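You operate a simulated robot arm through the tools that you are given. There is no shell and no other tool. Be economical: measure what you need, move in short steps, check, and stop when the job is done.

You run a simulated robot arm. Do the job below in one go: nothing can be reset, and whatever is moved stays where it is left.

TASK
Switch off the blower, flow analyser, multimeter and power strip, then unplug the charger.
Fine: the plug goes on its rest.
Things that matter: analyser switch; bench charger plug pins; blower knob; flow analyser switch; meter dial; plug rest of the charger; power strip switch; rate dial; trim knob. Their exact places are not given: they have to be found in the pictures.

It is judged by the outcome, as a careful person would: the job done as asked, and still so three seconds after it is handed in. It fails if anything else is knocked over, pushed out of place, dropped, spilled or broken.

THE ROBOT
A 6-joint arm with a fingered hand, on a carriage that runs on a rail from [0.002, 1.137] to [-0.002, -1.003] (x, y) and turns from -2.897 to 2.897 rad about z. Base frame: it is fixed where the carriage stands at the start and does not move with it; the origin is on the floor, on the carriage's upright axis, x ahead of it, y to its left, z up; the surface under the hand at the start is at about z = 0.76. Units: m, rad, N and s.
Its first joint turns from -2.897 to 2.897 rad. Places, roughly: analyser switch [0.6, 0.7, 0.8]; bench charger plug pins [0.7, 0.5, 0.8]; blower knob [0.7, -0.5, 0.8]; flow analyser switch [0.6, -0.1, 0.8]; meter dial [0.7, 0, 0.8]; plug rest of the charger [0.8, 0.4, 0.8]; power strip switch [0.6, 0.5, 0.8]; rate dial [0.7, -0.6, 0.8]; trim knob [0.7, 0.4, 0.9]. Payload 4 kg.
The tool frame sits at the grasp point between the pads (the TCP): z along the fingers, y along the line on which they close. The tips reach 0.026 m beyond it. Largest opening 0.132 m; the body of the gripper starts 0.073 m behind the TCP. The gripper is a hand of 4 fingers: y runs from the thumb to the fingers, the wrist lies at [0, 0, -0.239] in the tool frame, and closing takes about 1.5 s.
Orientation is that of the tool frame in the base frame, as a unit quaternion [x, y, z, w]. With the fingers straight down and closing along the base's y, the tool's x points along the base's -x, its y along +y and its z along -z.

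THE INTERFACE
- The arm moves only by the tool servo_tool. Its argument "rows" is a list of rows, each a list of 7 numbers: the shift along the tool's x, y, z in cm, then the turn, a rotation vector about the tool's x, y, z in rad, then the finger opening in cm, from 0 to 13.2. In form: [[tx, ty, tz, ax, ay, az, hand], ...]. A call has 1 to 12 rows; each row is the pose to reach, as a shift and turn from the pose commanded when the call began, along the tool's axes at that moment. A row lasts 0.2 s, in which the tool goes at most 0.05 m and 0.15 rad; a call with a longer step from one row to the next is refused whole, and so is a gripper value outside its range. A pose out of reach is approached as far as the arm can. The call stops where the force on the tool passes 40 N (or 10 N more than at its start, if that is more) or the arm is blocked; 0.2 s more then pass. The fingers move at their own pace (about 0.045 m/s each) and stop on an object; they squeeze with about 28 N. The grip force told is the motor's: it shows also when the fingers shut on nothing. Time passes only in rows, and 0.2 s behind the last, so rows that repeat a pose let the fingers close. The reply holds the time, the measured pose of the TCP, the force on the tool along the base axes, the opening and the grip force, in the units named above and with some noise, with the torque about the TCP (base axes, N m) and any sound that the robot's microphone picked up.
- Cameras (640 x 400 px; columns grow to the right, rows downward): "scene" is now at [0.2949, 0.1692, 1.387]; the picture's right is [-0.26, -0.96, 0.00], its down [-0.62, 0.17, -0.76] and it looks along [0.74, -0.20, -0.65] (base axes); focal length 268 px, centre (320, 200). "wrist" rides on the gripper at [0.068, 0.002, -0.097] in the tool frame; the picture's right is [-0.03, 1.00, 0.00], its down [-0.82, -0.02, -0.58] and it looks along [-0.58, -0.01, 0.82] (tool axes); focal length 270 px, centre (320, 200).
- camera(camera): a new picture of that camera. No time passes.
- lift_body(by): slides the trunk up (or, below 0, down) by that many m; the arm and the scene camera ride with it, the base frame stays. It gives what a move gives, with no picture.
- roll_base(legs): drives the robot by 1 to 6 legs, each [ahead, left, turn to the left] in m, m and rad, along the robot's own axes; the way and the turn of a leg run together, so that a leg with both is an arc; at most 1.5 m and 3.142 rad a leg. The arm and the cameras ride along, it lands a little off, and it stops where it bumps. It keeps to its track: a leg is cut to what the track allows. It gives what a move gives.
- hand_shape(shape): the hand has 4 fingers and takes this shape, open, in about a second: jaw (thumb against the fingers, like two jaws); tri (thumb and two fingers); tip (a fingertip pinch); poke (one finger out to press); point (the index stretched); flat (the hand flat); cup (the hand cupped); fist (a fist). The gripper value then closes the fingers along that shape, each until it touches; the sizes above hold for jaw. It gives what a move gives, with no picture.
- turn_head(pan, tilt): turns the head with the scene camera to pan (to the left, within 2.496 rad either way) and tilt (down, from -0.506 to 1.204), counted from straight ahead of the robot. It gives what a move gives.
- measure_at(camera, pixels): for up to 12 pixels [column, row] of the newest picture of that camera ("zoom" is the newest enlarged one), the place [x, y, z] in the base frame of the surface seen there, good to about 0.003 m. No time passes.
- enlarge(camera, box): a new picture of the part [left, top, right, bottom] of that camera's present view, enlarged. No time passes.
- job_done(): hands the job in; it is judged then, once.

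Work in short steps. Measure before you move; look again where a grasp or a placing could have gone wrong, and mend it. You have 80 turns and 68 pictures in all, those below and enlarged ones among them. Open the gripper and draw the arm clear of the work before you hand the job in, unless the task says otherwise; then end with one line.

The tools are called after "Request:" by a JSON object that holds its "method" and its "body". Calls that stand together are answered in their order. servo_tool: Moves the arm, as the interface text tells. Its arguments: {"type":"object","properties":{"rows":{"type":"array","items":{"type":"array","items":{"type":"number"}}}},"required":["rows"]} The other tools are called the same way: lift_body (by) slides the trunk up or down; hand_shape (shape) gives the hand a shape; roll_base (legs) drives the base; turn_head (pan, tilt) turns the head that bears the scene camera; camera (camera) takes a picture; measure_at (camera, pixels) gives the place of the surface under pixels of a picture; enlarge (camera, box) takes an enlarged picture of a part of a camera's view; job_done () hands the job in.

At the start:

```text
time_s: 0.0
position: [0.6217, 0.0454, 1.1997]
tcp_rot: [0.0, 1.0, 0.0, 0.0]
ft_force: [-0.7, 0.2, 0.3]
moment: [0.0, -0.01, 0.02]
gripper_width: 0.1316
grip_force: 0.1
shape: jaw
trunk travel left (down, up): [-0.4, 0.228]
robot x, y, heading: [0.0019, -0.0022, -0.001]
head pan, tilt: [-0.265, 0.702]
```

scene: 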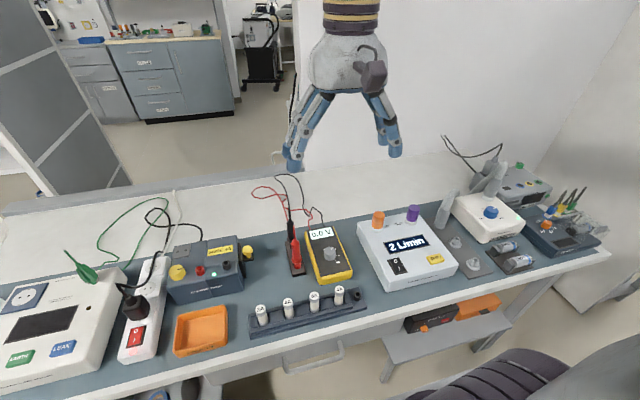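
wrist: 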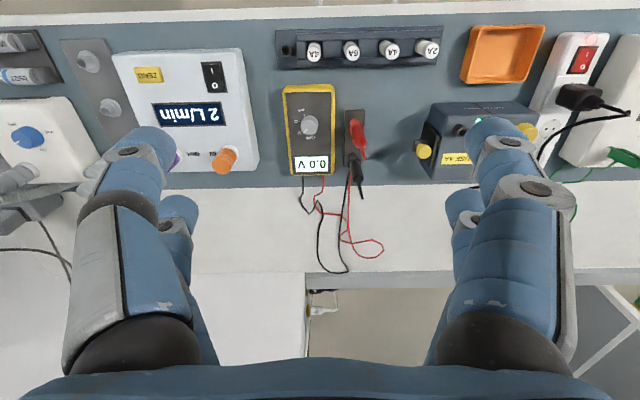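

The overview shows the strip at left (switch ~(135,337)), the multimeter (~(328,255)), the flow analyser (~(405,250)) and the blower (~(490,212)). I enlarge these areas to identify controls.

Request:
{"method": "enlarge", "body": {"camera": "scene", "box": [0, 220, 260, 390]}}

Request:
{"method": "enlarge", "body": {"camera": "scene", "box": [240, 190, 460, 330]}}

Request:
{"method": "enlarge", "body": {"camera": "scene", "box": [420, 150, 620, 280]}}

```text
2.35 times, centred on (130, 305) of scene
```

zoom: 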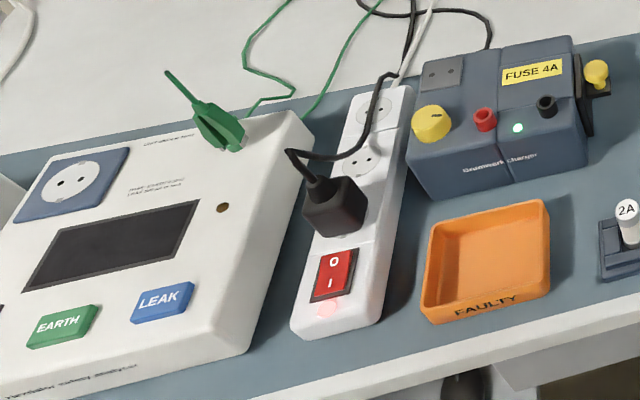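

```text
2.86 times, centred on (350, 260) of scene
```

zoom: 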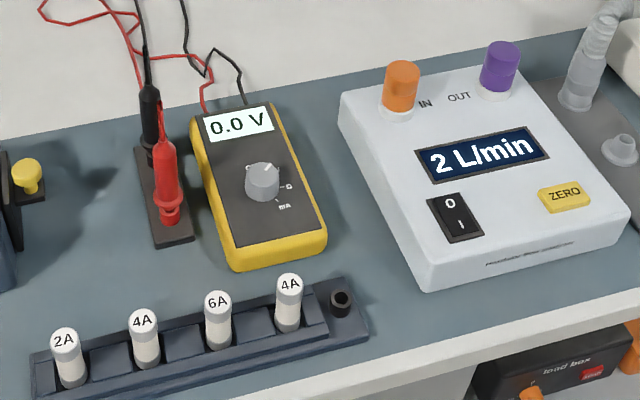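

```text
3.08 times, centred on (520, 215) of scene
```

zoom: 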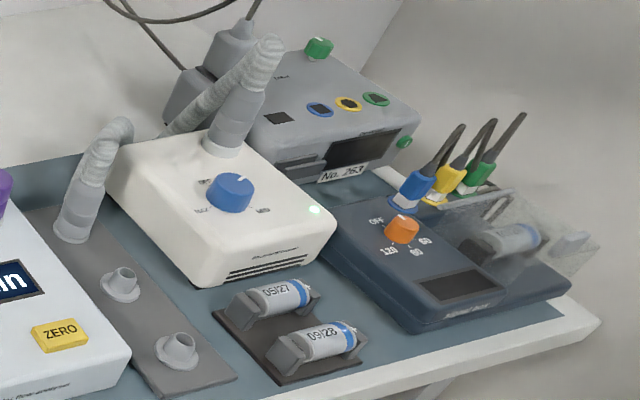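

I measure the controls from the scene view before repositioning.

Request:
{"method": "measure_at", "body": {"camera": "scene", "pixels": [[136, 331], [134, 341], [136, 304], [181, 252], [330, 250], [395, 261], [399, 269], [491, 210], [428, 288], [310, 283], [133, 361], [150, 262]]}}

Request:
{"method": "enlarge", "body": {"camera": "wrist", "box": [250, 70, 390, 190]}}

Request:
{"method": "enlarge", "body": {"camera": "wrist", "box": [410, 20, 640, 180]}}

```text
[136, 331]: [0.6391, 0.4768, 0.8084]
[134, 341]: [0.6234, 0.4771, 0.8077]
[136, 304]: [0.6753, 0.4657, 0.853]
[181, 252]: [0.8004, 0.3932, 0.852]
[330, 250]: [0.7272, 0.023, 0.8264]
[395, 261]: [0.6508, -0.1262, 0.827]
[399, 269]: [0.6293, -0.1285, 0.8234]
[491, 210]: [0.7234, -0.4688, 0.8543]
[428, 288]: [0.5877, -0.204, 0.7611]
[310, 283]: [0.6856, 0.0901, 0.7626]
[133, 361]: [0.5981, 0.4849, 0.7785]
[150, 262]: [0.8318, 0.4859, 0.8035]
```

```text
3.33 times, centred on (320, 130) of wrist
```

zoom: 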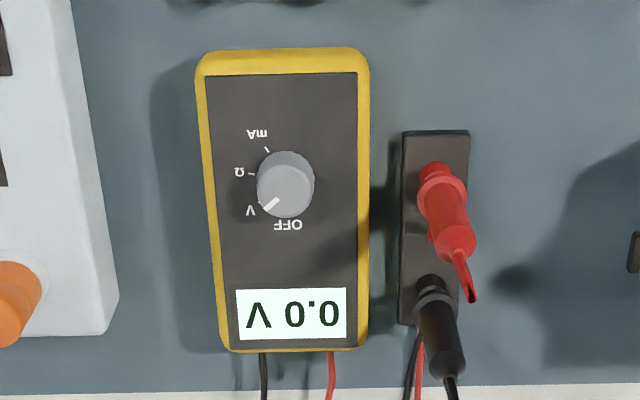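

```text
2.50 times, centred on (525, 100) of wrist
```

zoom: 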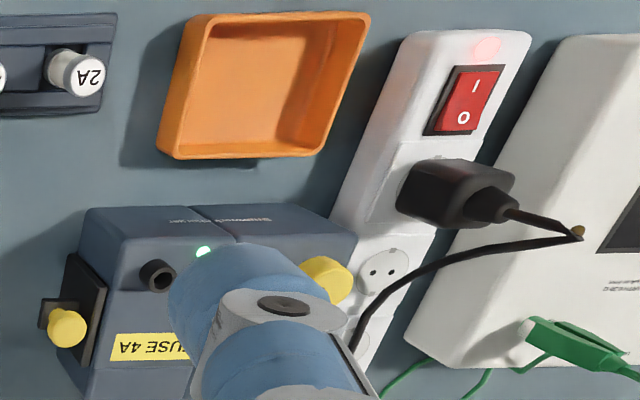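

The meter dial points at V with OFF one step counter-clockwise (seen from above), and the rockers have O on the far side. I take the poke shape first and look at where the fingertip sits.

Request:
{"method": "hand_shape", "body": {"shape": "poke"}}

Request:
{"method": "camera", "body": {"camera": "wrist"}}

Request:
{"method": "camera", "body": {"camera": "scene"}}

```text
time_s: 0.9
position: [0.6216, 0.0449, 1.2009]
tcp_rot: [-0.001, 1.0, 0.0, 0.0]
ft_force: [-0.2, -0.1, 0.0]
moment: [-0.01, 0.01, 0.01]
gripper_width: 0.0
grip_force: 0.1
shape: poke
trunk travel left (down, up): [-0.4, 0.228]
robot x, y, heading: [0.0031, -0.0027, -0.001]
head pan, tilt: [-0.265, 0.702]
```

```text
60 pictures are left
```

wrist: 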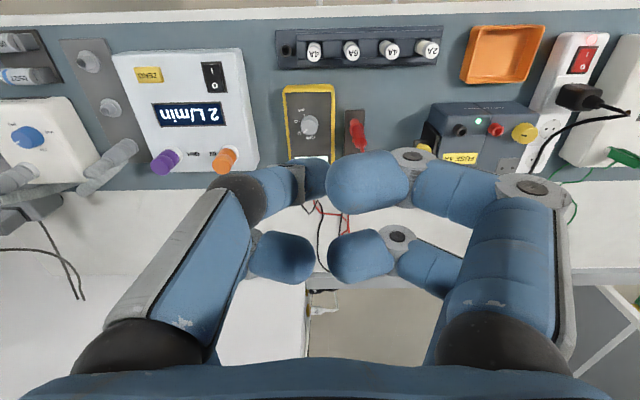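

```text
59 pictures are left
```

scene: 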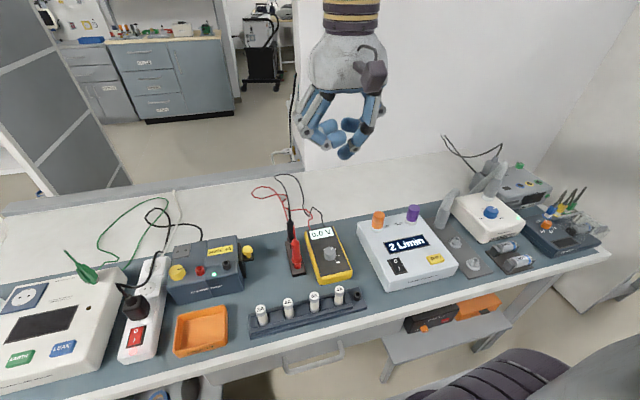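

I enlarge the hand to see which finger is extended and where its tip is.

Request:
{"method": "enlarge", "body": {"camera": "scene", "box": [270, 50, 430, 170]}}

```text
3.33 times, centred on (350, 110) of scene
```

zoom: 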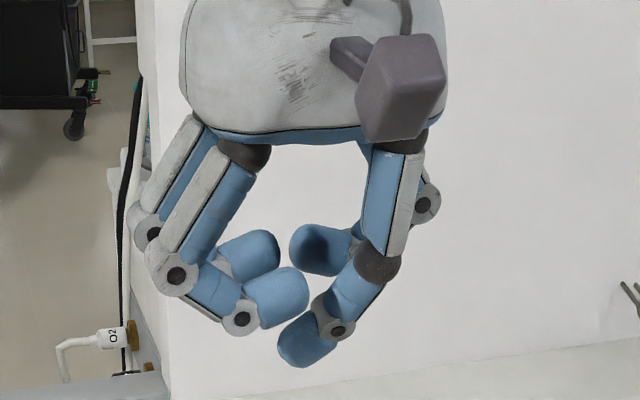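

The near-right finger is lowest, tip at about zoom (290,360). I measure it and the neighbours.

Request:
{"method": "measure_at", "body": {"camera": "zoom", "pixels": [[285, 350], [305, 362], [300, 340], [275, 310], [240, 330], [335, 330], [320, 270], [290, 360]]}}

Request:
{"method": "hand_shape", "body": {"shape": "point"}}

Request:
{"method": "enlarge", "body": {"camera": "scene", "box": [270, 50, 430, 170]}}

```text
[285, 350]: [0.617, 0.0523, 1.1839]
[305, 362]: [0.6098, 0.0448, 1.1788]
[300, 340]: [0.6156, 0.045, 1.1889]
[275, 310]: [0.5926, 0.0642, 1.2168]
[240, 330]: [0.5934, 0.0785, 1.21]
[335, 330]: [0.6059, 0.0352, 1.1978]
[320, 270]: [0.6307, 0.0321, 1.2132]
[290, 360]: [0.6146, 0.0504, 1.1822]
```

```text
time_s: 1.8
position: [0.6208, 0.0443, 1.1987]
tcp_rot: [0.001, 1.0, 0.0, 0.0]
ft_force: [-0.2, 0.0, -0.3]
moment: [0.01, -0.01, 0.03]
gripper_width: 0.0
grip_force: 0.0
shape: point
trunk travel left (down, up): [-0.4, 0.228]
robot x, y, heading: [-0.0006, -0.0024, 0.001]
head pan, tilt: [-0.265, 0.702]
```

```text
3.33 times, centred on (350, 110) of scene
```

zoom: 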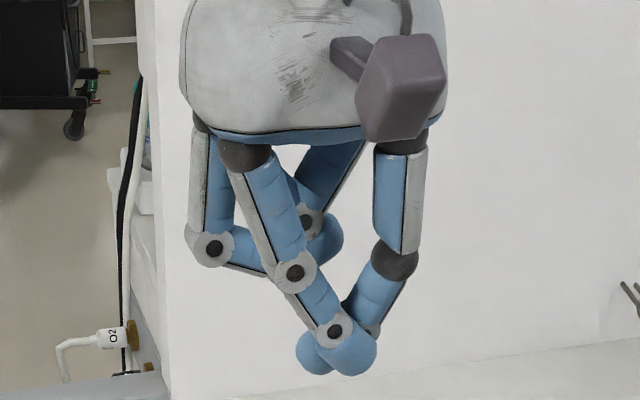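

Poke puts its tip close to the TCP axis, about 2 cm beyond. I return to poke and go above the flow analyser's O end at (0.652,-0.126).

Request:
{"method": "hand_shape", "body": {"shape": "poke"}}

Request:
{"method": "servo_tool", "body": {"rows": [[-0.4, -2.1, 4, 0, 0, 0, 0], [-0.8, -4.2, 8, 0, 0, 0, 0], [-1.2, -6.4, 12, 0, 0, 0, 0], [-1.6, -8.5, 16, 0, 0, 0, 0], [-2.0, -10.6, 20, 0, 0, 0, 0], [-2.4, -12.8, 24, 0, 0, 0, 0], [-2.8, -15, 28, 0, 0, 0, 0], [-3.1, -17, 31, 0, 0, 0, 0], [-3.1, -17, 31, 0, 0, 0, 0]]}}

Request:
{"method": "camera", "body": {"camera": "scene"}}

Request:
{"method": "camera", "body": {"camera": "wrist"}}

```text
time_s: 2.7
position: [0.6211, 0.0443, 1.2005]
tcp_rot: [0.0, 1.0, 0.0, 0.0]
ft_force: [0.2, -0.2, 1.1]
moment: [-0.02, 0.03, 0.02]
gripper_width: 0.0001
grip_force: 0.1
shape: poke
trunk travel left (down, up): [-0.4, 0.228]
robot x, y, heading: [0.0029, 0.0013, -0.002]
head pan, tilt: [-0.265, 0.702]
```

```text
time_s: 4.7
position: [0.6534, -0.1252, 0.8888]
tcp_rot: [-0.001, 1.0, 0.0, 0.0]
ft_force: [-0.3, -0.4, 0.0]
moment: [-0.01, 0.0, 0.0]
gripper_width: 0.0
grip_force: 28.0
shape: jaw
trunk travel left (down, up): [-0.4, 0.228]
robot x, y, heading: [-0.0013, 0.0001, -0.002]
head pan, tilt: [-0.265, 0.702]
```

```text
56 pictures are left
```

scene: 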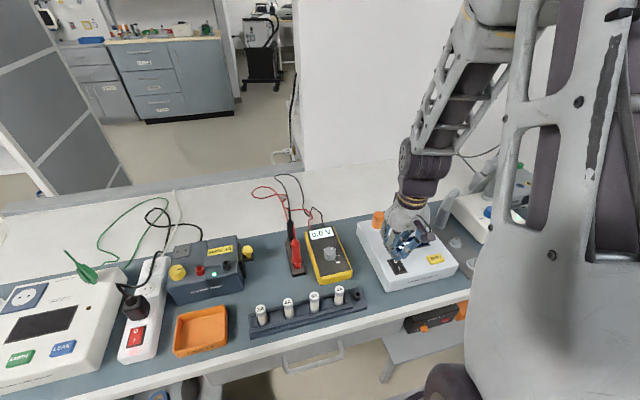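

```text
55 pictures are left
```

wrist: 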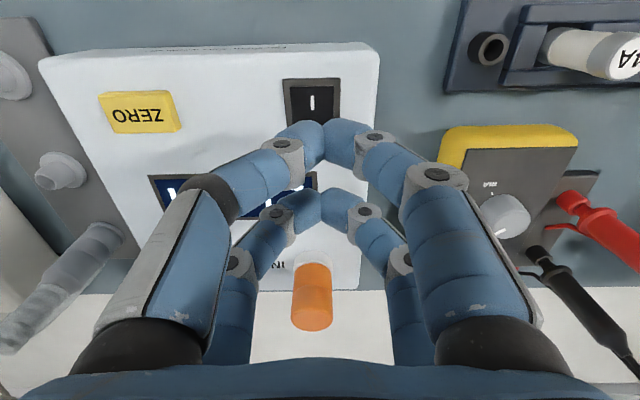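

The hand value 0 made it revert to a closed jaw. I set poke again and use the open value in a small test descent.

Request:
{"method": "hand_shape", "body": {"shape": "poke"}}

Request:
{"method": "servo_tool", "body": {"rows": [[0, 0, 0.3, 0, 0, 0, 13.2], [0, 0, 0.5, 0, 0, 0, 13.2]]}}

Request:
{"method": "camera", "body": {"camera": "wrist"}}

Request:
{"method": "enlarge", "body": {"camera": "scene", "box": [350, 190, 470, 290]}}

```text
time_s: 5.6
position: [0.6537, -0.1249, 0.8892]
tcp_rot: [0.0, 1.0, 0.0, 0.0]
ft_force: [0.1, -0.4, 0.4]
moment: [0.04, -0.03, 0.03]
gripper_width: 0.0
grip_force: 0.0
shape: poke
trunk travel left (down, up): [-0.4, 0.228]
robot x, y, heading: [0.0043, -0.0011, -0.002]
head pan, tilt: [-0.265, 0.702]
```

```text
time_s: 6.2
position: [0.6536, -0.1243, 0.884]
tcp_rot: [0.0, 1.0, 0.0, 0.0]
ft_force: [-0.7, 0.4, 1.1]
moment: [-0.01, 0.04, 0.0]
gripper_width: 0.0
grip_force: 0.1
shape: poke
trunk travel left (down, up): [-0.4, 0.228]
robot x, y, heading: [0.0005, 0.0005, 0.001]
head pan, tilt: [-0.265, 0.702]
```

```text
54 pictures are left
```

wrist: 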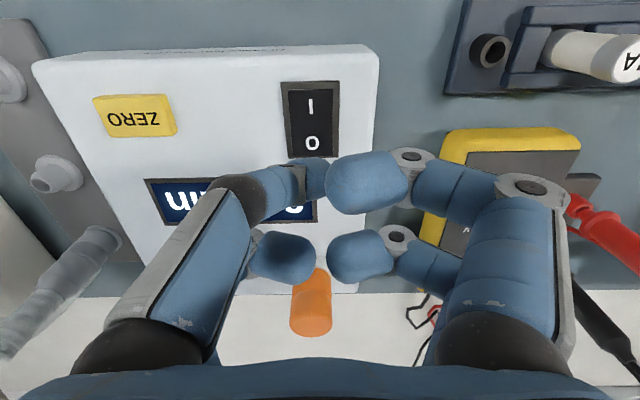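

```text
4.00 times, centred on (410, 240) of scene
```

zoom: 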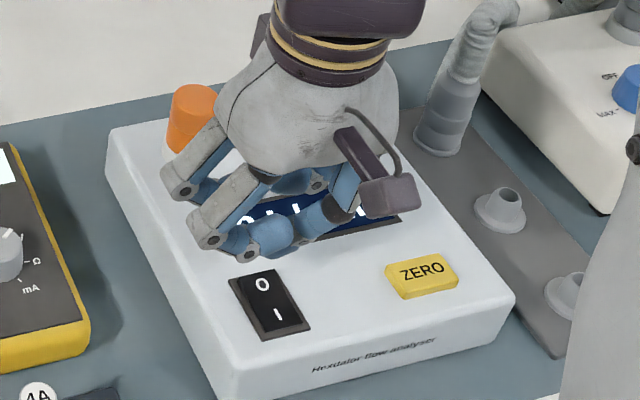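

Value 13.2 keeps poke. I measure the poke fingertip (~(315,178) in wrist) and the switch O/I marks.

Request:
{"method": "measure_at", "body": {"camera": "wrist", "pixels": [[315, 178], [315, 190], [318, 163], [312, 143], [310, 107], [312, 154], [370, 180], [278, 255], [308, 86]]}}

Request:
{"method": "measure_at", "body": {"camera": "zoom", "pixels": [[263, 285], [277, 314], [256, 270], [287, 333], [310, 225], [265, 235]]}}

```text
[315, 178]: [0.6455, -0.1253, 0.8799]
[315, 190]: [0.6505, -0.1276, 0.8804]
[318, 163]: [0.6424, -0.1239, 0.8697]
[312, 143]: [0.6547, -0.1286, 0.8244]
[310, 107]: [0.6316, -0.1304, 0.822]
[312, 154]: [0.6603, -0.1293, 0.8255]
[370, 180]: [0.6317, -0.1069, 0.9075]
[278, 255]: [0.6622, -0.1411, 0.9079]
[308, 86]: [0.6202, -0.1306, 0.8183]
```

```text
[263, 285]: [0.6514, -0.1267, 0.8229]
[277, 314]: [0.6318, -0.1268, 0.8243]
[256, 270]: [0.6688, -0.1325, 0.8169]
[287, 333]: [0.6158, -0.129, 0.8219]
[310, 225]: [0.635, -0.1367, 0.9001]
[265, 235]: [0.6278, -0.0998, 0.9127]
```

Tip axis is at about (0.652,-0.126); the O is at (0.654,-0.128). I press it with a slow descent.

Request:
{"method": "servo_tool", "body": {"rows": [[-0.4, -0.3, 1.5, 0, 0, 0, 13.2], [-0.4, -0.3, 2.8, 0, 0, 0, 13.2], [-0.4, -0.3, 3.3, 0, 0, 0, 13.2], [-0.4, -0.3, 3.6, 0, 0, 0, 13.2], [-0.4, -0.3, 3.9, 0, 0, 0, 13.2], [-0.4, -0.3, 4.1, 0, 0, 0, 13.2]]}}

Request:
{"method": "enlarge", "body": {"camera": "scene", "box": [350, 190, 470, 290]}}

```text
time_s: 7.5
position: [0.659, -0.1307, 0.8485]
tcp_rot: [0.0, 1.0, -0.002, 0.003]
ft_force: [-3.1, -1.1, 25.5]
moment: [0.06, 0.09, 0.03]
gripper_width: 0.0
grip_force: 0.1
shape: poke
trunk travel left (down, up): [-0.4, 0.228]
robot x, y, heading: [-0.0004, 0.0002, -0.004]
head pan, tilt: [-0.265, 0.702]
stopped in row 6: the force on the tool passed its limit at 43 N (the readings are from after the stop); the commanded pose is now the measured one
```

```text
4.00 times, centred on (410, 240) of scene
```

zoom: 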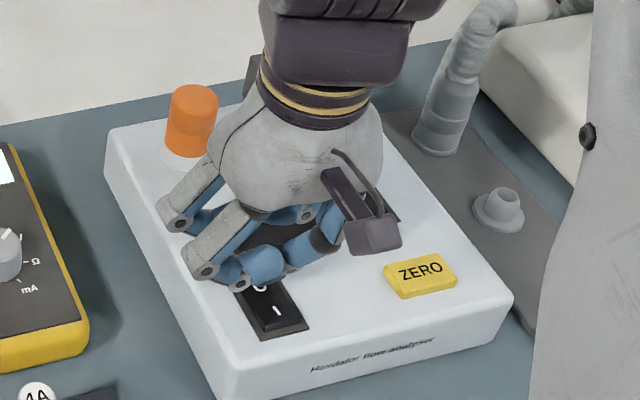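

The display seems dark and the I end has risen. I lift away to confirm.

Request:
{"method": "servo_tool", "body": {"rows": [[0, 0, -3, 0, 0, 0, 13.2], [0, 0, -7, 0, 0, 0, 13.2], [0, 0, -11, 0, 0, 0, 13.2]]}}

Request:
{"method": "enlarge", "body": {"camera": "scene", "box": [310, 190, 470, 290]}}

```text
time_s: 8.3
position: [0.6603, -0.1295, 0.9581]
tcp_rot: [0.001, 1.0, -0.001, 0.003]
ft_force: [0.1, -0.1, 0.0]
moment: [0.02, 0.02, 0.03]
gripper_width: 0.0
grip_force: 0.1
shape: poke
trunk travel left (down, up): [-0.4, 0.228]
robot x, y, heading: [-0.0032, -0.0004, -0.003]
head pan, tilt: [-0.265, 0.702]
```

```text
4.00 times, centred on (390, 240) of scene
```

zoom: 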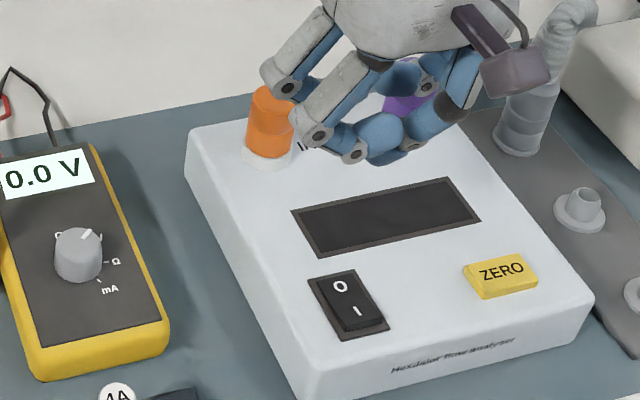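

The display is dark: the flow analyser is off. Next I carry the poke hand over to the power strip and look closely there.

Request:
{"method": "servo_tool", "body": {"rows": [[0, 4.5, -2, 0, 0, 0, 13.2], [0.5, 9, -4, 0, 0, 0, 13.2], [1, 13.5, -4, 0, 0, 0, 13.2], [1.5, 18, -4, 0, 0, 0, 13.2], [2, 22.8, -4, 0, 0, 0, 13.2], [2.5, 27.6, -4, 0, 0, 0, 13.2], [3, 32.4, -4, 0, 0, 0, 13.2], [3.5, 37.2, -4, 0, 0, 0, 13.2], [4, 42, -4, 0, 0, 0, 13.2], [4.5, 46.8, -4, 0, 0, 0, 13.2], [5, 51.6, -4, 0, 0, 0, 13.2], [5, 56, -4, 0, 0, 0, 13.2]]}}

Request:
{"method": "servo_tool", "body": {"rows": [[0, 4, 0, 0, -0.14, 0, 13.2], [0, 4.6, 0, 0, -0.28, 0, 13.2], [0, 4.6, 0, 0, -0.42, 0, 13.2], [0, 4.6, 0, 0, -0.55, 0, 13.2], [0, 4.6, 0, 0, -0.65, 0, 13.2], [0, 4.6, 0, 0, -0.65, 0, 13.2]]}}

Request:
{"method": "camera", "body": {"camera": "wrist"}}

Request:
{"method": "turn_head", "body": {"pan": 0.5, "tilt": 0.75}}

Request:
{"method": "camera", "body": {"camera": "scene"}}

```text
time_s: 10.9
position: [0.6071, 0.4295, 0.9928]
tcp_rot: [0.0, 1.0, 0.0, 0.003]
ft_force: [0.3, 0.3, -0.1]
moment: [0.03, -0.01, -0.04]
gripper_width: 0.0
grip_force: 0.0
shape: poke
trunk travel left (down, up): [-0.4, 0.228]
robot x, y, heading: [-0.0035, -0.0002, 0.001]
head pan, tilt: [-0.265, 0.702]
```

```text
time_s: 12.5
position: [0.6327, 0.4571, 0.983]
tcp_rot: [0.021, 0.947, -0.019, 0.319]
ft_force: [-0.8, -0.1, 0.1]
moment: [0.01, -0.03, 0.04]
gripper_width: 0.0002
grip_force: 0.1
shape: poke
trunk travel left (down, up): [-0.4, 0.228]
robot x, y, heading: [-0.0027, -0.0003, 0.006]
head pan, tilt: [-0.265, 0.702]
stopped in row 6: the arm was blocked; the commanded pose is now the measured one
```

```text
50 pictures are left
```

wrist: 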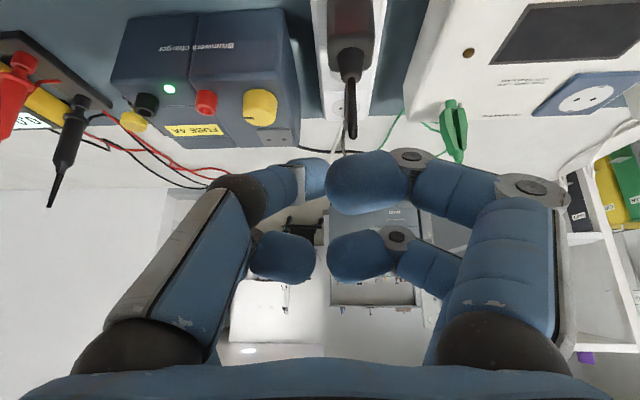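

```text
time_s: 13.6
position: [0.6278, 0.4586, 0.9822]
tcp_rot: [0.018, 0.948, -0.018, 0.317]
ft_force: [-0.6, 0.1, -0.5]
moment: [0.02, -0.01, 0.0]
gripper_width: 0.0
grip_force: 0.1
shape: poke
trunk travel left (down, up): [-0.4, 0.228]
robot x, y, heading: [0.0013, 0.0003, -0.0]
head pan, tilt: [0.499, 0.75]
```

```text
49 pictures are left
```

scene: 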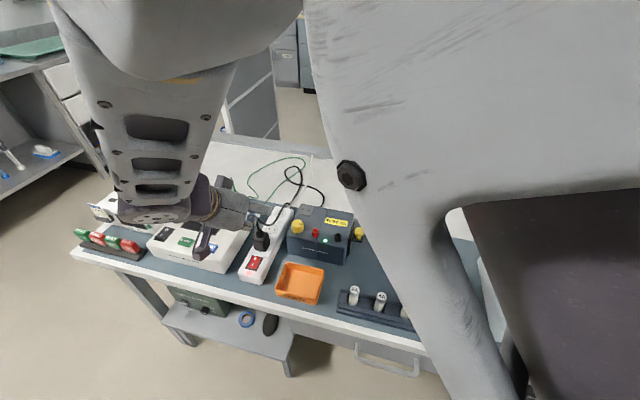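

The tilt hits a limit near here, but the scene view now shows the strip at (260,255). I enlarge and measure plug, switch and hand.

Request:
{"method": "enlarge", "body": {"camera": "scene", "box": [190, 180, 350, 300]}}

Request:
{"method": "measure_at", "body": {"camera": "zoom", "pixels": [[275, 290], [268, 312], [285, 275], [290, 225], [300, 180], [280, 240], [320, 230], [255, 335], [320, 160], [335, 130], [205, 160], [290, 150]]}}

```text
3.33 times, centred on (270, 240) of scene
```

zoom: 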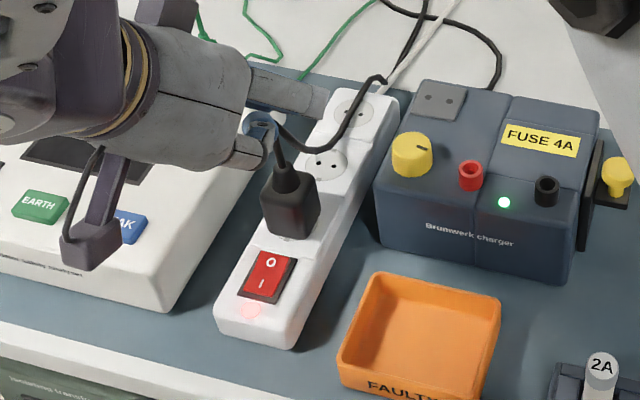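

```text
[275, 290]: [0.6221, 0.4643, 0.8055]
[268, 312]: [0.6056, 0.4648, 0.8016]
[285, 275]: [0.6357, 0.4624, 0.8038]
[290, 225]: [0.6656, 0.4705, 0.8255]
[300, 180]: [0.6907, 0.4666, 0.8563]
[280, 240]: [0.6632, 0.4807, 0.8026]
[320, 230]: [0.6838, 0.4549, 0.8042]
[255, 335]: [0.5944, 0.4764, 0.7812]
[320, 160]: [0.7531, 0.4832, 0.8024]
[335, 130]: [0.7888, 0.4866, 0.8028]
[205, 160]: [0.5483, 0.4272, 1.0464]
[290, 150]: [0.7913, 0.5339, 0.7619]
```

The plug stands right behind the switch (front face x≈0.664, top ≈0.855), so a poke hand would hit it. I'll instead use the closed jaw, pressing with its far fingertip pair, with the near pair hanging in front of the strip. First I un-tilt and close.

Request:
{"method": "servo_tool", "body": {"rows": [[0, 0, 0, 0, 0.14, 0, 13.2], [0, 0, 0, 0, 0.28, 0, 13.2], [0, 0, 0, 0, 0.42, 0, 13.2], [0, 0, 0, 0, 0.55, 0, 13.2], [0, 0, 0, 0, 0.645, 0, 13.2], [0, 0, 0, 0, 0.645, 0, 13.2]]}}

Request:
{"method": "hand_shape", "body": {"shape": "jaw"}}

Request:
{"method": "servo_tool", "body": {"rows": [[0.5, 0.5, 0, 0, 0, 0, 0], [1.5, 1.2, 0, 0, 0, 0, 0], [2.5, 1.2, 0, 0, 0, 0, 0], [2.5, 1.2, 0, 0, 0, 0, 0], [2.5, 1.2, 0, 0, 0, 0, 0], [2.5, 1.2, 0, 0, 0, 0, 0], [2.5, 1.2, 0, 0, 0, 0, 0], [2.5, 1.2, 0, 0, 0, 0, 0]]}}

Request:
{"method": "camera", "body": {"camera": "wrist"}}

Request:
{"method": "enlarge", "body": {"camera": "scene", "box": [160, 150, 340, 290]}}

```text
time_s: 15.0
position: [0.6288, 0.459, 0.9848]
tcp_rot: [0.022, 1.0, -0.01, 0.001]
ft_force: [-0.7, 1.0, 0.2]
moment: [0.01, -0.04, -0.02]
gripper_width: 0.0
grip_force: 0.0
shape: poke
trunk travel left (down, up): [-0.4, 0.228]
robot x, y, heading: [-0.0025, -0.0023, -0.001]
head pan, tilt: [0.499, 0.75]
```

```text
time_s: 15.9
position: [0.6284, 0.4588, 0.9841]
tcp_rot: [0.022, 1.0, -0.01, 0.002]
ft_force: [0.4, 0.2, -0.1]
moment: [-0.03, -0.03, 0.01]
gripper_width: 0.1318
grip_force: 0.1
shape: jaw
trunk travel left (down, up): [-0.4, 0.228]
robot x, y, heading: [-0.0002, 0.0016, 0.003]
head pan, tilt: [0.499, 0.75]
```

```text
time_s: 17.7
position: [0.6039, 0.4733, 0.9827]
tcp_rot: [0.023, 1.0, -0.011, 0.002]
ft_force: [0.1, 0.5, 0.0]
moment: [-0.03, -0.03, 0.0]
gripper_width: 0.0
grip_force: 15.2
shape: jaw
trunk travel left (down, up): [-0.4, 0.228]
robot x, y, heading: [0.003, -0.0033, -0.002]
head pan, tilt: [0.499, 0.75]
```

```text
47 pictures are left
```

wrist: 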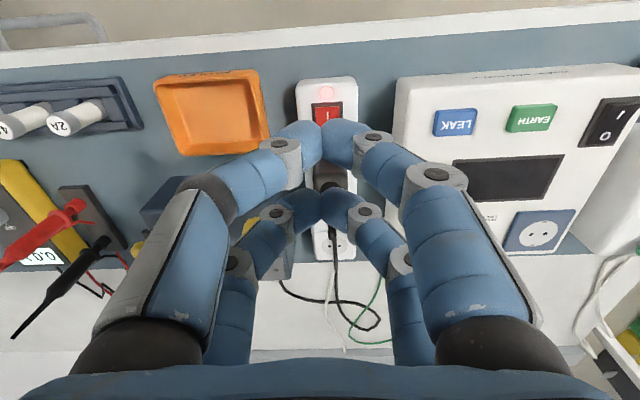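

```text
2.86 times, centred on (250, 220) of scene
```

zoom: 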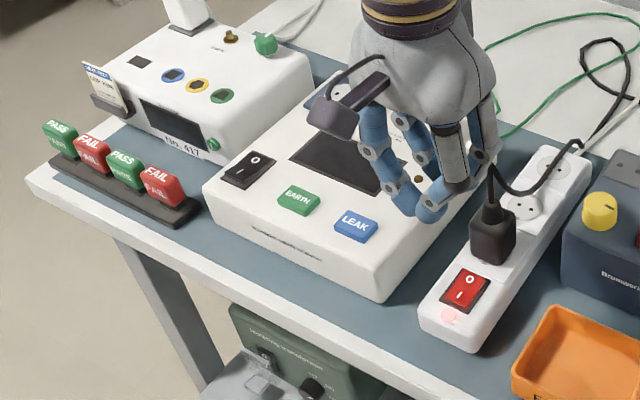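

I measure the two fingertip pairs and the switch ends.

Request:
{"method": "measure_at", "body": {"camera": "wrist", "pixels": [[322, 150], [318, 162], [322, 125], [322, 205], [322, 220], [322, 190], [327, 115], [327, 103]]}}

Request:
{"method": "measure_at", "body": {"camera": "zoom", "pixels": [[470, 278], [460, 297], [477, 268], [450, 305], [430, 215], [430, 205], [480, 252], [505, 252], [383, 288], [515, 210], [490, 205]]}}

```text
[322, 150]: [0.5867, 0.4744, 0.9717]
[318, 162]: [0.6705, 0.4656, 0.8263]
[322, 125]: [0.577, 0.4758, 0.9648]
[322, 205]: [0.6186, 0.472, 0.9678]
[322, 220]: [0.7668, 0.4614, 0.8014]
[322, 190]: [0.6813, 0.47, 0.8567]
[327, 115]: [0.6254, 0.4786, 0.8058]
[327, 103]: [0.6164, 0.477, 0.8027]
```

```text
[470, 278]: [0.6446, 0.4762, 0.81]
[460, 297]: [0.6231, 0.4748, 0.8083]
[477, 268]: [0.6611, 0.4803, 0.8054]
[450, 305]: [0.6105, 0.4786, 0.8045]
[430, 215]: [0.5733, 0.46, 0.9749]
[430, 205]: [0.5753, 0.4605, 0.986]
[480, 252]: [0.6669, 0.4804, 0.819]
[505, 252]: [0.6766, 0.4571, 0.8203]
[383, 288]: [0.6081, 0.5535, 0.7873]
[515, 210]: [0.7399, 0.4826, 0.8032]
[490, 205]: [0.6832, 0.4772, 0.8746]
```

Far pair sits ~2.2 cm ahead of the TCP. I'll lean slightly (0.15 rad) so the near pair rides higher, and go to about 1.5 cm above the O end at (0.641,0.477).

Request:
{"method": "servo_tool", "body": {"rows": [[-0.5, 0.2, 3, 0, 0.05, 0, 0], [-1.0, 0.4, 6, 0, 0.1, 0, 0], [-1.7, 0.4, 9, 0, 0.15, 0, 0], [-1.7, 0.4, 11, 0, 0.15, 0, 0], [-1.7, 0.4, 12.8, 0, 0.15, 0, 0], [-1.7, 0.4, 12.8, 0, 0.15, 0, 0]]}}

Request:
{"method": "enlarge", "body": {"camera": "scene", "box": [200, 180, 320, 290]}}

Request:
{"method": "camera", "body": {"camera": "wrist"}}

```text
time_s: 19.1
position: [0.6199, 0.4743, 0.8556]
tcp_rot: [0.024, 0.997, -0.008, -0.072]
ft_force: [0.6, -0.1, 1.3]
moment: [-0.04, 0.02, 0.02]
gripper_width: 0.0
grip_force: 28.1
shape: jaw
trunk travel left (down, up): [-0.4, 0.228]
robot x, y, heading: [0.0016, -0.0026, 0.002]
head pan, tilt: [0.499, 0.75]
```

```text
3.64 times, centred on (260, 235) of scene
```

zoom: 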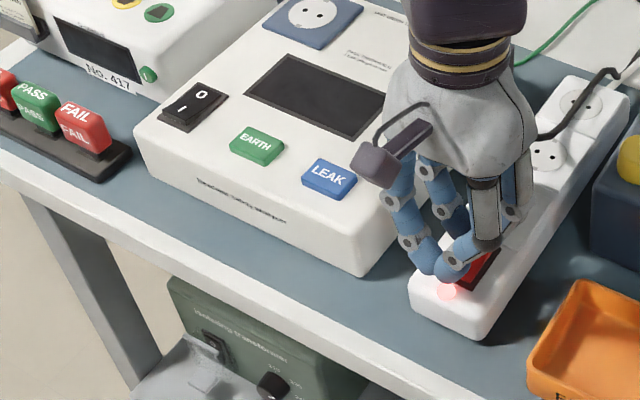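

```text
44 pictures are left
```

wrist: 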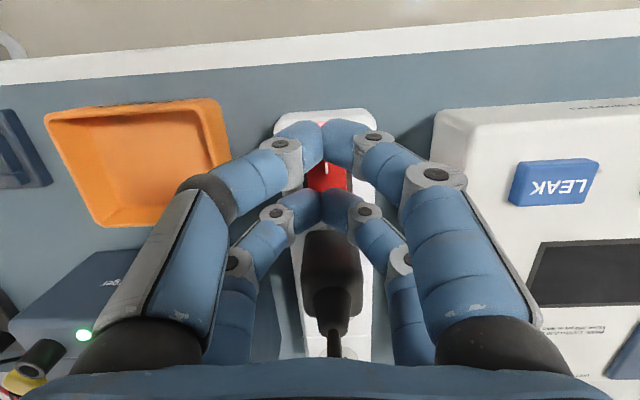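

The far pair hovers over the O end clear of the plug. Press straight down slowly.

Request:
{"method": "servo_tool", "body": {"rows": [[-0.15, 0.1, 1.0, 0, 0, 0, 0], [-0.21, 0.1, 1.4, 0, 0, 0, 0], [-0.26, 0.1, 1.7, 0, 0, 0, 0], [-0.29, 0.1, 1.9, 0, 0, 0, 0], [-0.32, 0.1, 2.1, 0, 0, 0, 0], [-0.35, 0.1, 2.3, 0, 0, 0, 0], [-0.38, 0.1, 2.5, 0, 0, 0, 0]]}}

Request:
{"method": "enlarge", "body": {"camera": "scene", "box": [200, 180, 320, 290]}}

```text
time_s: 20.6
position: [0.6234, 0.477, 0.8361]
tcp_rot: [0.023, 0.997, -0.005, -0.071]
ft_force: [-0.2, -1.0, 15.9]
moment: [-0.06, -0.27, -0.01]
gripper_width: 0.0
grip_force: 28.4
shape: jaw
trunk travel left (down, up): [-0.4, 0.228]
robot x, y, heading: [-0.0003, 0.0015, -0.001]
head pan, tilt: [0.499, 0.75]
stopped in row 7: the force on the tool passed its limit at 43 N (the readings are from after the stop); the commanded pose is now the measured one
```

```text
3.64 times, centred on (260, 235) of scene
```

zoom: 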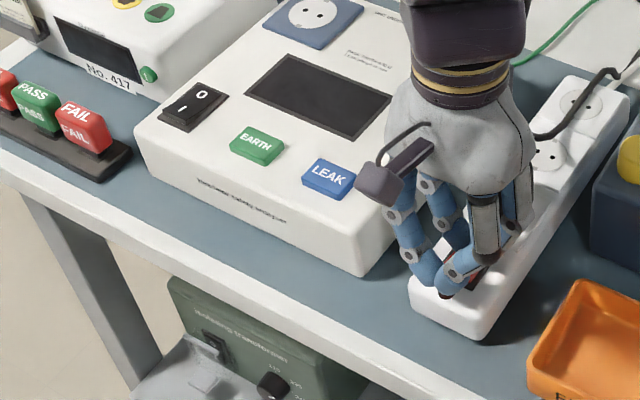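

The lamp glow has gone. I lift straight up and check the switch, plug and charger LED.

Request:
{"method": "servo_tool", "body": {"rows": [[0.45, 0, -3, 0, 0, 0, 0], [1.0, 0, -7, 0, 0, 0, 0], [1.6, 0, -11.5, 0, -0.07, 0, 0], [2.2, 0, -15, 0, -0.15, 0, 0], [2.2, 0, -15, 0, -0.15, 0, 0]]}}

Request:
{"method": "enlarge", "body": {"camera": "scene", "box": [210, 180, 370, 300]}}

Request:
{"method": "camera", "body": {"camera": "wrist"}}

```text
time_s: 21.8
position: [0.6248, 0.478, 0.9855]
tcp_rot: [0.022, 1.0, -0.008, 0.004]
ft_force: [-0.2, 0.6, -0.2]
moment: [-0.05, 0.0, -0.01]
gripper_width: 0.0
grip_force: 27.8
shape: jaw
trunk travel left (down, up): [-0.4, 0.228]
robot x, y, heading: [0.0014, 0.0015, 0.004]
head pan, tilt: [0.499, 0.75]
```

```text
3.33 times, centred on (290, 240) of scene
```

zoom: 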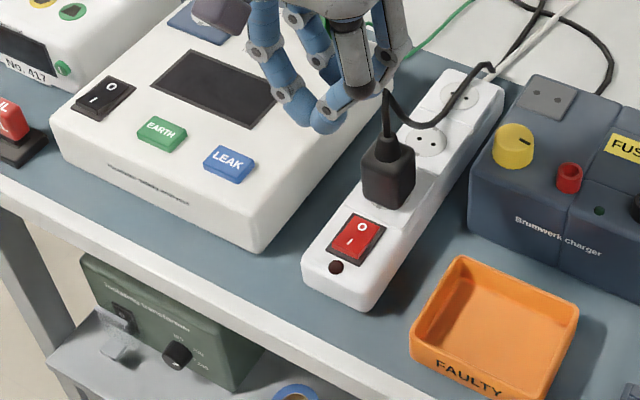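

```text
41 pictures are left
```

wrist: 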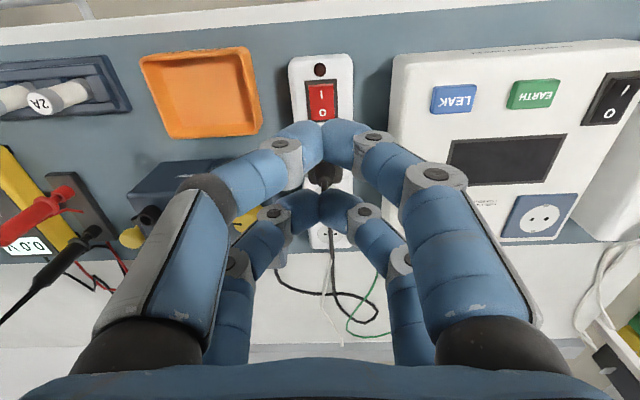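

The strip lamp and charger LED are out: strip off. Now to the meter; I carry the hand over it and try the fingertip pinch shape.

Request:
{"method": "servo_tool", "body": {"rows": [[0, -4.5, -1, 0, 0, -0.02, 13.2], [0, -9, -1, 0, 0, -0.04, 13.2], [0, -13.5, -1, 0, 0, -0.04, 13.2], [-0.5, -18, -1, 0, 0, -0.04, 13.2], [-1, -22.5, -1, 0, 0, -0.04, 13.2], [-2, -27, -1, 0, 0, -0.04, 13.2], [-3, -31, -1, 0, 0, -0.04, 13.2], [-4, -35, -1, 0, 0, -0.04, 13.2], [-5, -39, -1, 0, 0, -0.04, 13.2], [-6, -43, -1, 0, 0, -0.04, 13.2], [-7, -45.5, -1, 0, 0, -0.04, 13.2], [-7.8, -45.5, -1, 0, 0, -0.04, 13.2]]}}

Request:
{"method": "hand_shape", "body": {"shape": "tip"}}

Request:
{"method": "turn_head", "body": {"pan": -0.1, "tilt": 0.75}}

Request:
{"method": "camera", "body": {"camera": "wrist"}}

Request:
{"method": "camera", "body": {"camera": "scene"}}

```text
time_s: 24.4
position: [0.6802, 0.0223, 1.0034]
tcp_rot: [0.002, 1.0, -0.008, 0.002]
ft_force: [-0.4, 0.5, -0.3]
moment: [-0.02, 0.0, 0.02]
gripper_width: 0.1316
grip_force: 0.0
shape: jaw
trunk travel left (down, up): [-0.4, 0.228]
robot x, y, heading: [0.0038, 0.0007, -0.004]
head pan, tilt: [0.499, 0.75]
```

```text
time_s: 25.3
position: [0.6801, 0.0218, 1.0034]
tcp_rot: [0.003, 1.0, -0.007, 0.003]
ft_force: [0.1, 0.0, -0.4]
moment: [0.01, 0.01, 0.04]
gripper_width: 0.1317
grip_force: 0.2
shape: tip
trunk travel left (down, up): [-0.4, 0.228]
robot x, y, heading: [0.0007, 0.0002, 0.007]
head pan, tilt: [0.499, 0.75]
```

```text
time_s: 26.3
position: [0.6796, 0.0229, 1.0034]
tcp_rot: [0.003, 1.0, -0.008, 0.003]
ft_force: [-0.1, -0.7, 0.0]
moment: [0.03, 0.0, -0.03]
gripper_width: 0.1317
grip_force: 0.0
shape: tip
trunk travel left (down, up): [-0.4, 0.228]
robot x, y, heading: [-0.0029, 0.0079, -0.0]
head pan, tilt: [-0.099, 0.75]
```

```text
40 pictures are left
```

wrist: 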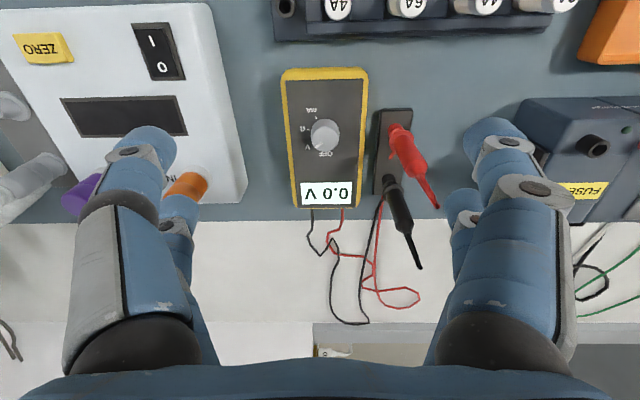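

```text
39 pictures are left
```

scene: 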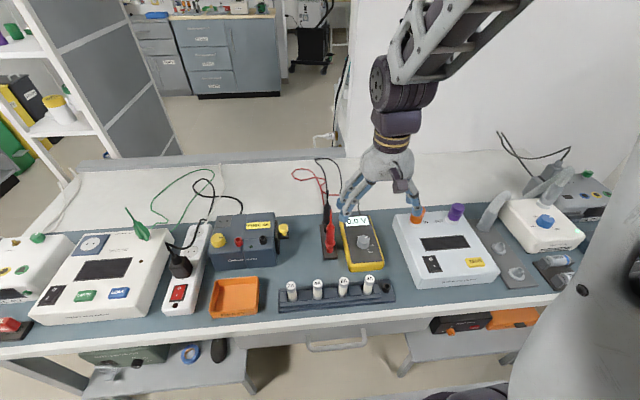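

Open tip looks like open jaw, so I partly close it here to see where the pinch forms.

Request:
{"method": "servo_tool", "body": {"rows": [[0, 0, 0, 0, 0, 0, 4], [0, 0, 0, 0, 0, 0, 4], [0, 0, 0, 0, 0, 0, 4], [0, 0, 0, 0, 0, 0, 4], [0, 0, 0, 0, 0, 0, 4], [0, 0, 0, 0, 0, 0, 4]]}}

Request:
{"method": "camera", "body": {"camera": "wrist"}}

Request:
{"method": "enlarge", "body": {"camera": "scene", "box": [310, 130, 470, 270]}}

```text
time_s: 27.7
position: [0.6804, 0.0216, 1.0027]
tcp_rot: [0.003, 1.0, -0.008, 0.003]
ft_force: [-0.5, 0.0, 0.1]
moment: [-0.01, 0.02, 0.01]
gripper_width: 0.0403
grip_force: 0.0
shape: tip
trunk travel left (down, up): [-0.4, 0.228]
robot x, y, heading: [-0.0018, -0.0014, 0.001]
head pan, tilt: [-0.099, 0.75]
```

```text
38 pictures are left
```

wrist: 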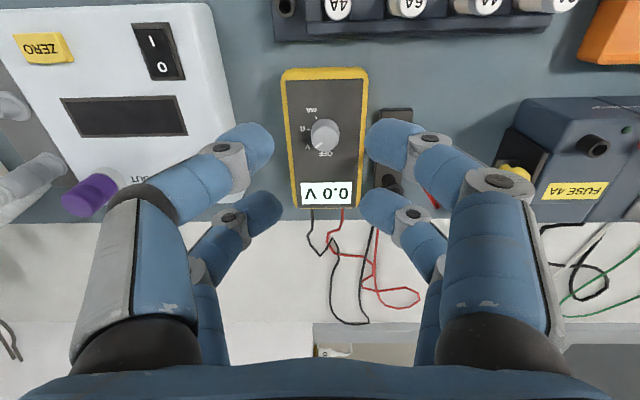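

```text
2.86 times, centred on (390, 200) of scene
```

zoom: 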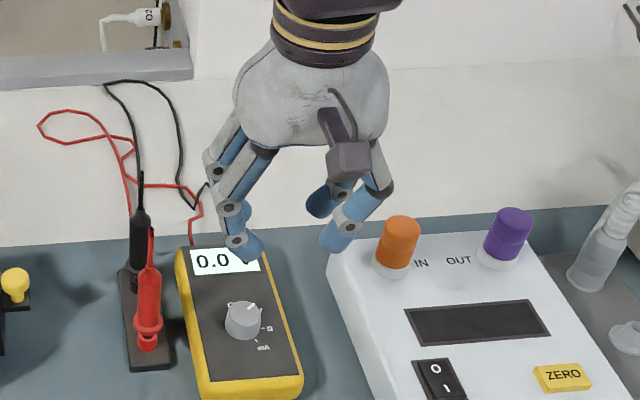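

Tip still pairs all four fingers. I try tri partially closed for comparison.

Request:
{"method": "hand_shape", "body": {"shape": "tri"}}

Request:
{"method": "servo_tool", "body": {"rows": [[0, 0, 0, 0, 0, 0, 4], [0, 0, 0, 0, 0, 0, 4], [0, 0, 0, 0, 0, 0, 4], [0, 0, 0, 0, 0, 0, 4], [0, 0, 0, 0, 0, 0, 4], [0, 0, 0, 0, 0, 0, 4]]}}

Request:
{"method": "camera", "body": {"camera": "wrist"}}

```text
time_s: 28.6
position: [0.6796, 0.0226, 1.0029]
tcp_rot: [0.003, 1.0, -0.008, 0.003]
ft_force: [0.3, -0.2, -1.0]
moment: [-0.02, 0.02, 0.02]
gripper_width: 0.1318
grip_force: 0.1
shape: tri
trunk travel left (down, up): [-0.4, 0.228]
robot x, y, heading: [0.0039, 0.0007, -0.001]
head pan, tilt: [-0.099, 0.75]
```

```text
time_s: 30.0
position: [0.6805, 0.0223, 1.0033]
tcp_rot: [0.003, 1.0, -0.008, 0.003]
ft_force: [0.6, 0.3, 0.5]
moment: [-0.02, 0.0, -0.01]
gripper_width: 0.0404
grip_force: 0.0
shape: tri
trunk travel left (down, up): [-0.4, 0.228]
robot x, y, heading: [0.0019, -0.0012, 0.003]
head pan, tilt: [-0.099, 0.75]
```

```text
36 pictures are left
```

wrist: 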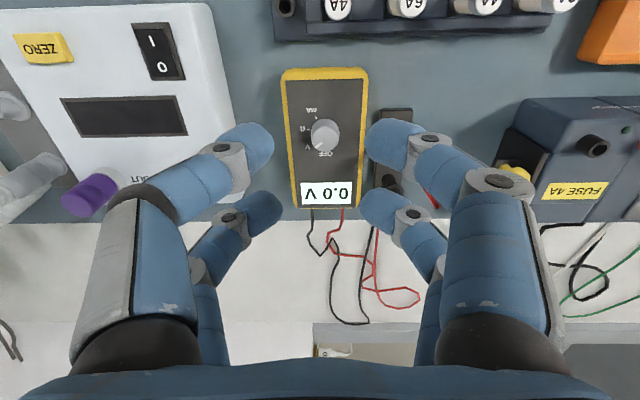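

Tri is identical, so the two finger pairs will cage the ~3 cm knob from four corners. I measure the knob, face and neighbouring probes.

Request:
{"method": "measure_at", "body": {"camera": "wrist", "pixels": [[325, 132], [325, 121], [312, 135], [339, 135], [325, 148], [350, 105], [350, 165], [295, 165], [400, 132], [415, 165], [435, 200], [390, 120]]}}

Request:
{"method": "enlarge", "body": {"camera": "wrist", "box": [275, 60, 375, 210]}}

Request:
{"method": "measure_at", "body": {"camera": "wrist", "pixels": [[395, 185], [410, 225], [250, 140], [390, 140], [262, 210], [380, 210]]}}

```text
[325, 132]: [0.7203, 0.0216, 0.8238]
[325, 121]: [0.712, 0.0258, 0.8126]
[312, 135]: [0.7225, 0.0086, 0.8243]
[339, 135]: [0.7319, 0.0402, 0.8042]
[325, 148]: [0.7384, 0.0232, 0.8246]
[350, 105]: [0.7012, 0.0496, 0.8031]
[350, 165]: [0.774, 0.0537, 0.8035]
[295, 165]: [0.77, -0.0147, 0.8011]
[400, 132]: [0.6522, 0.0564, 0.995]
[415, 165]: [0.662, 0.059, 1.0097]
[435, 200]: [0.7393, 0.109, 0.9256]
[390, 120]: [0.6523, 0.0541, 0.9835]
```

```text
2.67 times, centred on (325, 135) of wrist
```

zoom: 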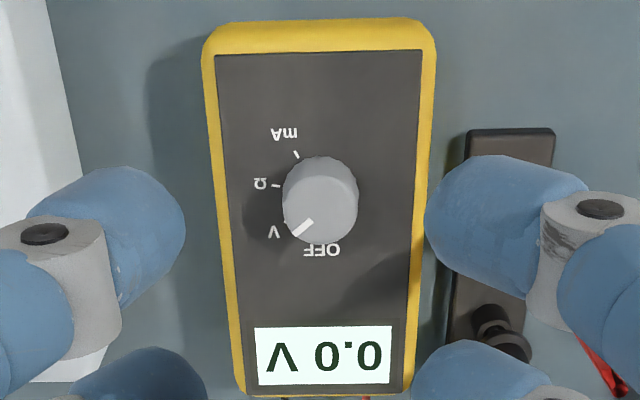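

```text
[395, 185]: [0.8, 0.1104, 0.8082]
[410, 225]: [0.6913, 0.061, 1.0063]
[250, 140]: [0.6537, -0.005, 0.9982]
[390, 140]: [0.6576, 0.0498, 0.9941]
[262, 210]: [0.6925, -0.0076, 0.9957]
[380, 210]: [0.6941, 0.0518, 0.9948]
```

The probes lean beside the meter at y≈0.09–0.11, so I yaw the hand ~45° before descending so that the turn (CCW, about 0.95 rad from V to OFF) stays clear. I move over the knob at (0.727,0.0235).

Request:
{"method": "servo_tool", "body": {"rows": [[-1, 0, 1, 0, 0, -0.14, 5], [-2, 0.1, 2, 0, 0, -0.28, 5], [-3, 0.1, 3, 0, 0, -0.42, 5], [-4, 0.1, 4, 0, 0, -0.56, 5], [-4.7, 0.1, 6, 0, 0, -0.68, 5], [-4.7, 0.1, 8, 0, 0, -0.78, 5], [-4.7, 0.1, 9, 0, 0, -0.78, 5], [-4.7, 0.1, 9, 0, 0, -0.78, 5]]}}

Request:
{"method": "camera", "body": {"camera": "wrist"}}

Request:
{"method": "enlarge", "body": {"camera": "scene", "box": [300, 130, 460, 290]}}

```text
time_s: 31.8
position: [0.7281, 0.0201, 0.9131]
tcp_rot: [-0.378, 0.926, -0.008, -0.002]
ft_force: [-0.7, 0.1, -0.4]
moment: [-0.01, 0.01, -0.03]
gripper_width: 0.0496
grip_force: 0.1
shape: tri
trunk travel left (down, up): [-0.4, 0.228]
robot x, y, heading: [-0.0007, 0.0011, 0.005]
head pan, tilt: [-0.099, 0.75]
```

```text
34 pictures are left
```

wrist: 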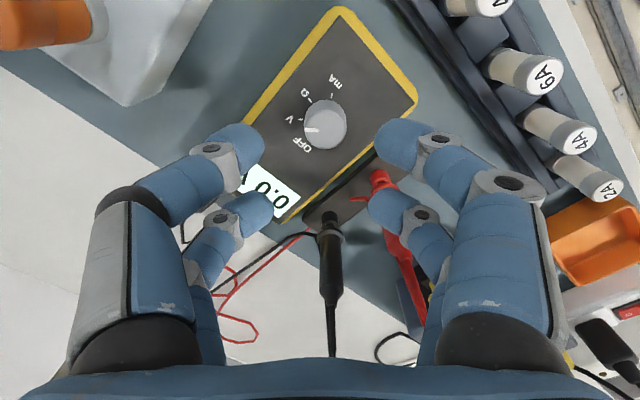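

```text
2.50 times, centred on (380, 210) of scene
```

zoom: 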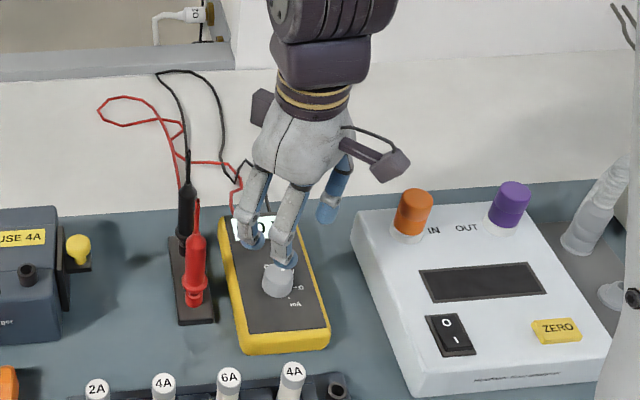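

The right far finger may come near the red probe; I measure the probes.

Request:
{"method": "measure_at", "body": {"camera": "wrist", "pixels": [[380, 178], [386, 190], [392, 245], [405, 270], [330, 225], [330, 260], [331, 320], [327, 125], [308, 128]]}}

Request:
{"method": "measure_at", "body": {"camera": "zoom", "pixels": [[195, 297], [197, 260], [197, 215], [185, 245], [186, 200], [278, 268], [278, 290], [278, 262]]}}

```text
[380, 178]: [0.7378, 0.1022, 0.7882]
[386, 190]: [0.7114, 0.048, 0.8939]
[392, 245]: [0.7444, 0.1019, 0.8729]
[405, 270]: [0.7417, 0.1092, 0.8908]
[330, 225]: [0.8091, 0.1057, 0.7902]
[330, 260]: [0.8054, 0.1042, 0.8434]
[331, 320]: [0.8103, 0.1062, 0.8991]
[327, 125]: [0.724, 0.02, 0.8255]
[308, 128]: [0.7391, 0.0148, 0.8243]
```

```text
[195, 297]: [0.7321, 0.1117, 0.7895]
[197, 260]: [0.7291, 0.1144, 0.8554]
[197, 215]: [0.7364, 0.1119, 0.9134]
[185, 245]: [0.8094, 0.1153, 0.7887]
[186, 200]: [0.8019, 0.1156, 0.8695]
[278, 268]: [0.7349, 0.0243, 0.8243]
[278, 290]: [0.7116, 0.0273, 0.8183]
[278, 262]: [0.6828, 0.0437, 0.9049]
```

Probes stand at (0.738,0.108) and (0.806,0.11), clear of the fingers' sweep. I centre on the knob, descend to tips ~2–3 mm above the face, and close.

Request:
{"method": "servo_tool", "body": {"rows": [[-0.1, 0.25, 3, 0, 0, 0, 5], [-0.1, 0.25, 5.5, 0, 0, 0, 5], [-0.1, 0.25, 7, 0, 0, 0, 5], [-0.1, 0.25, 7.9, 0, 0, 0, 5], [-0.1, 0.25, 7.9, 0, 0, 0, 5]]}}

Request:
{"method": "camera", "body": {"camera": "wrist"}}

```text
time_s: 33.0
position: [0.7273, 0.0207, 0.8339]
tcp_rot: [-0.378, 0.926, -0.009, 0.0]
ft_force: [0.2, -0.2, -0.2]
moment: [0.0, 0.0, 0.02]
gripper_width: 0.0499
grip_force: 0.1
shape: tri
trunk travel left (down, up): [-0.4, 0.228]
robot x, y, heading: [-0.0026, -0.0007, -0.001]
head pan, tilt: [-0.099, 0.75]
```

```text
32 pictures are left
```

wrist: 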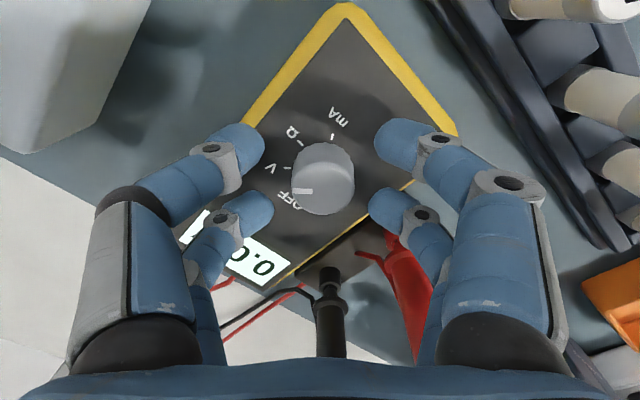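

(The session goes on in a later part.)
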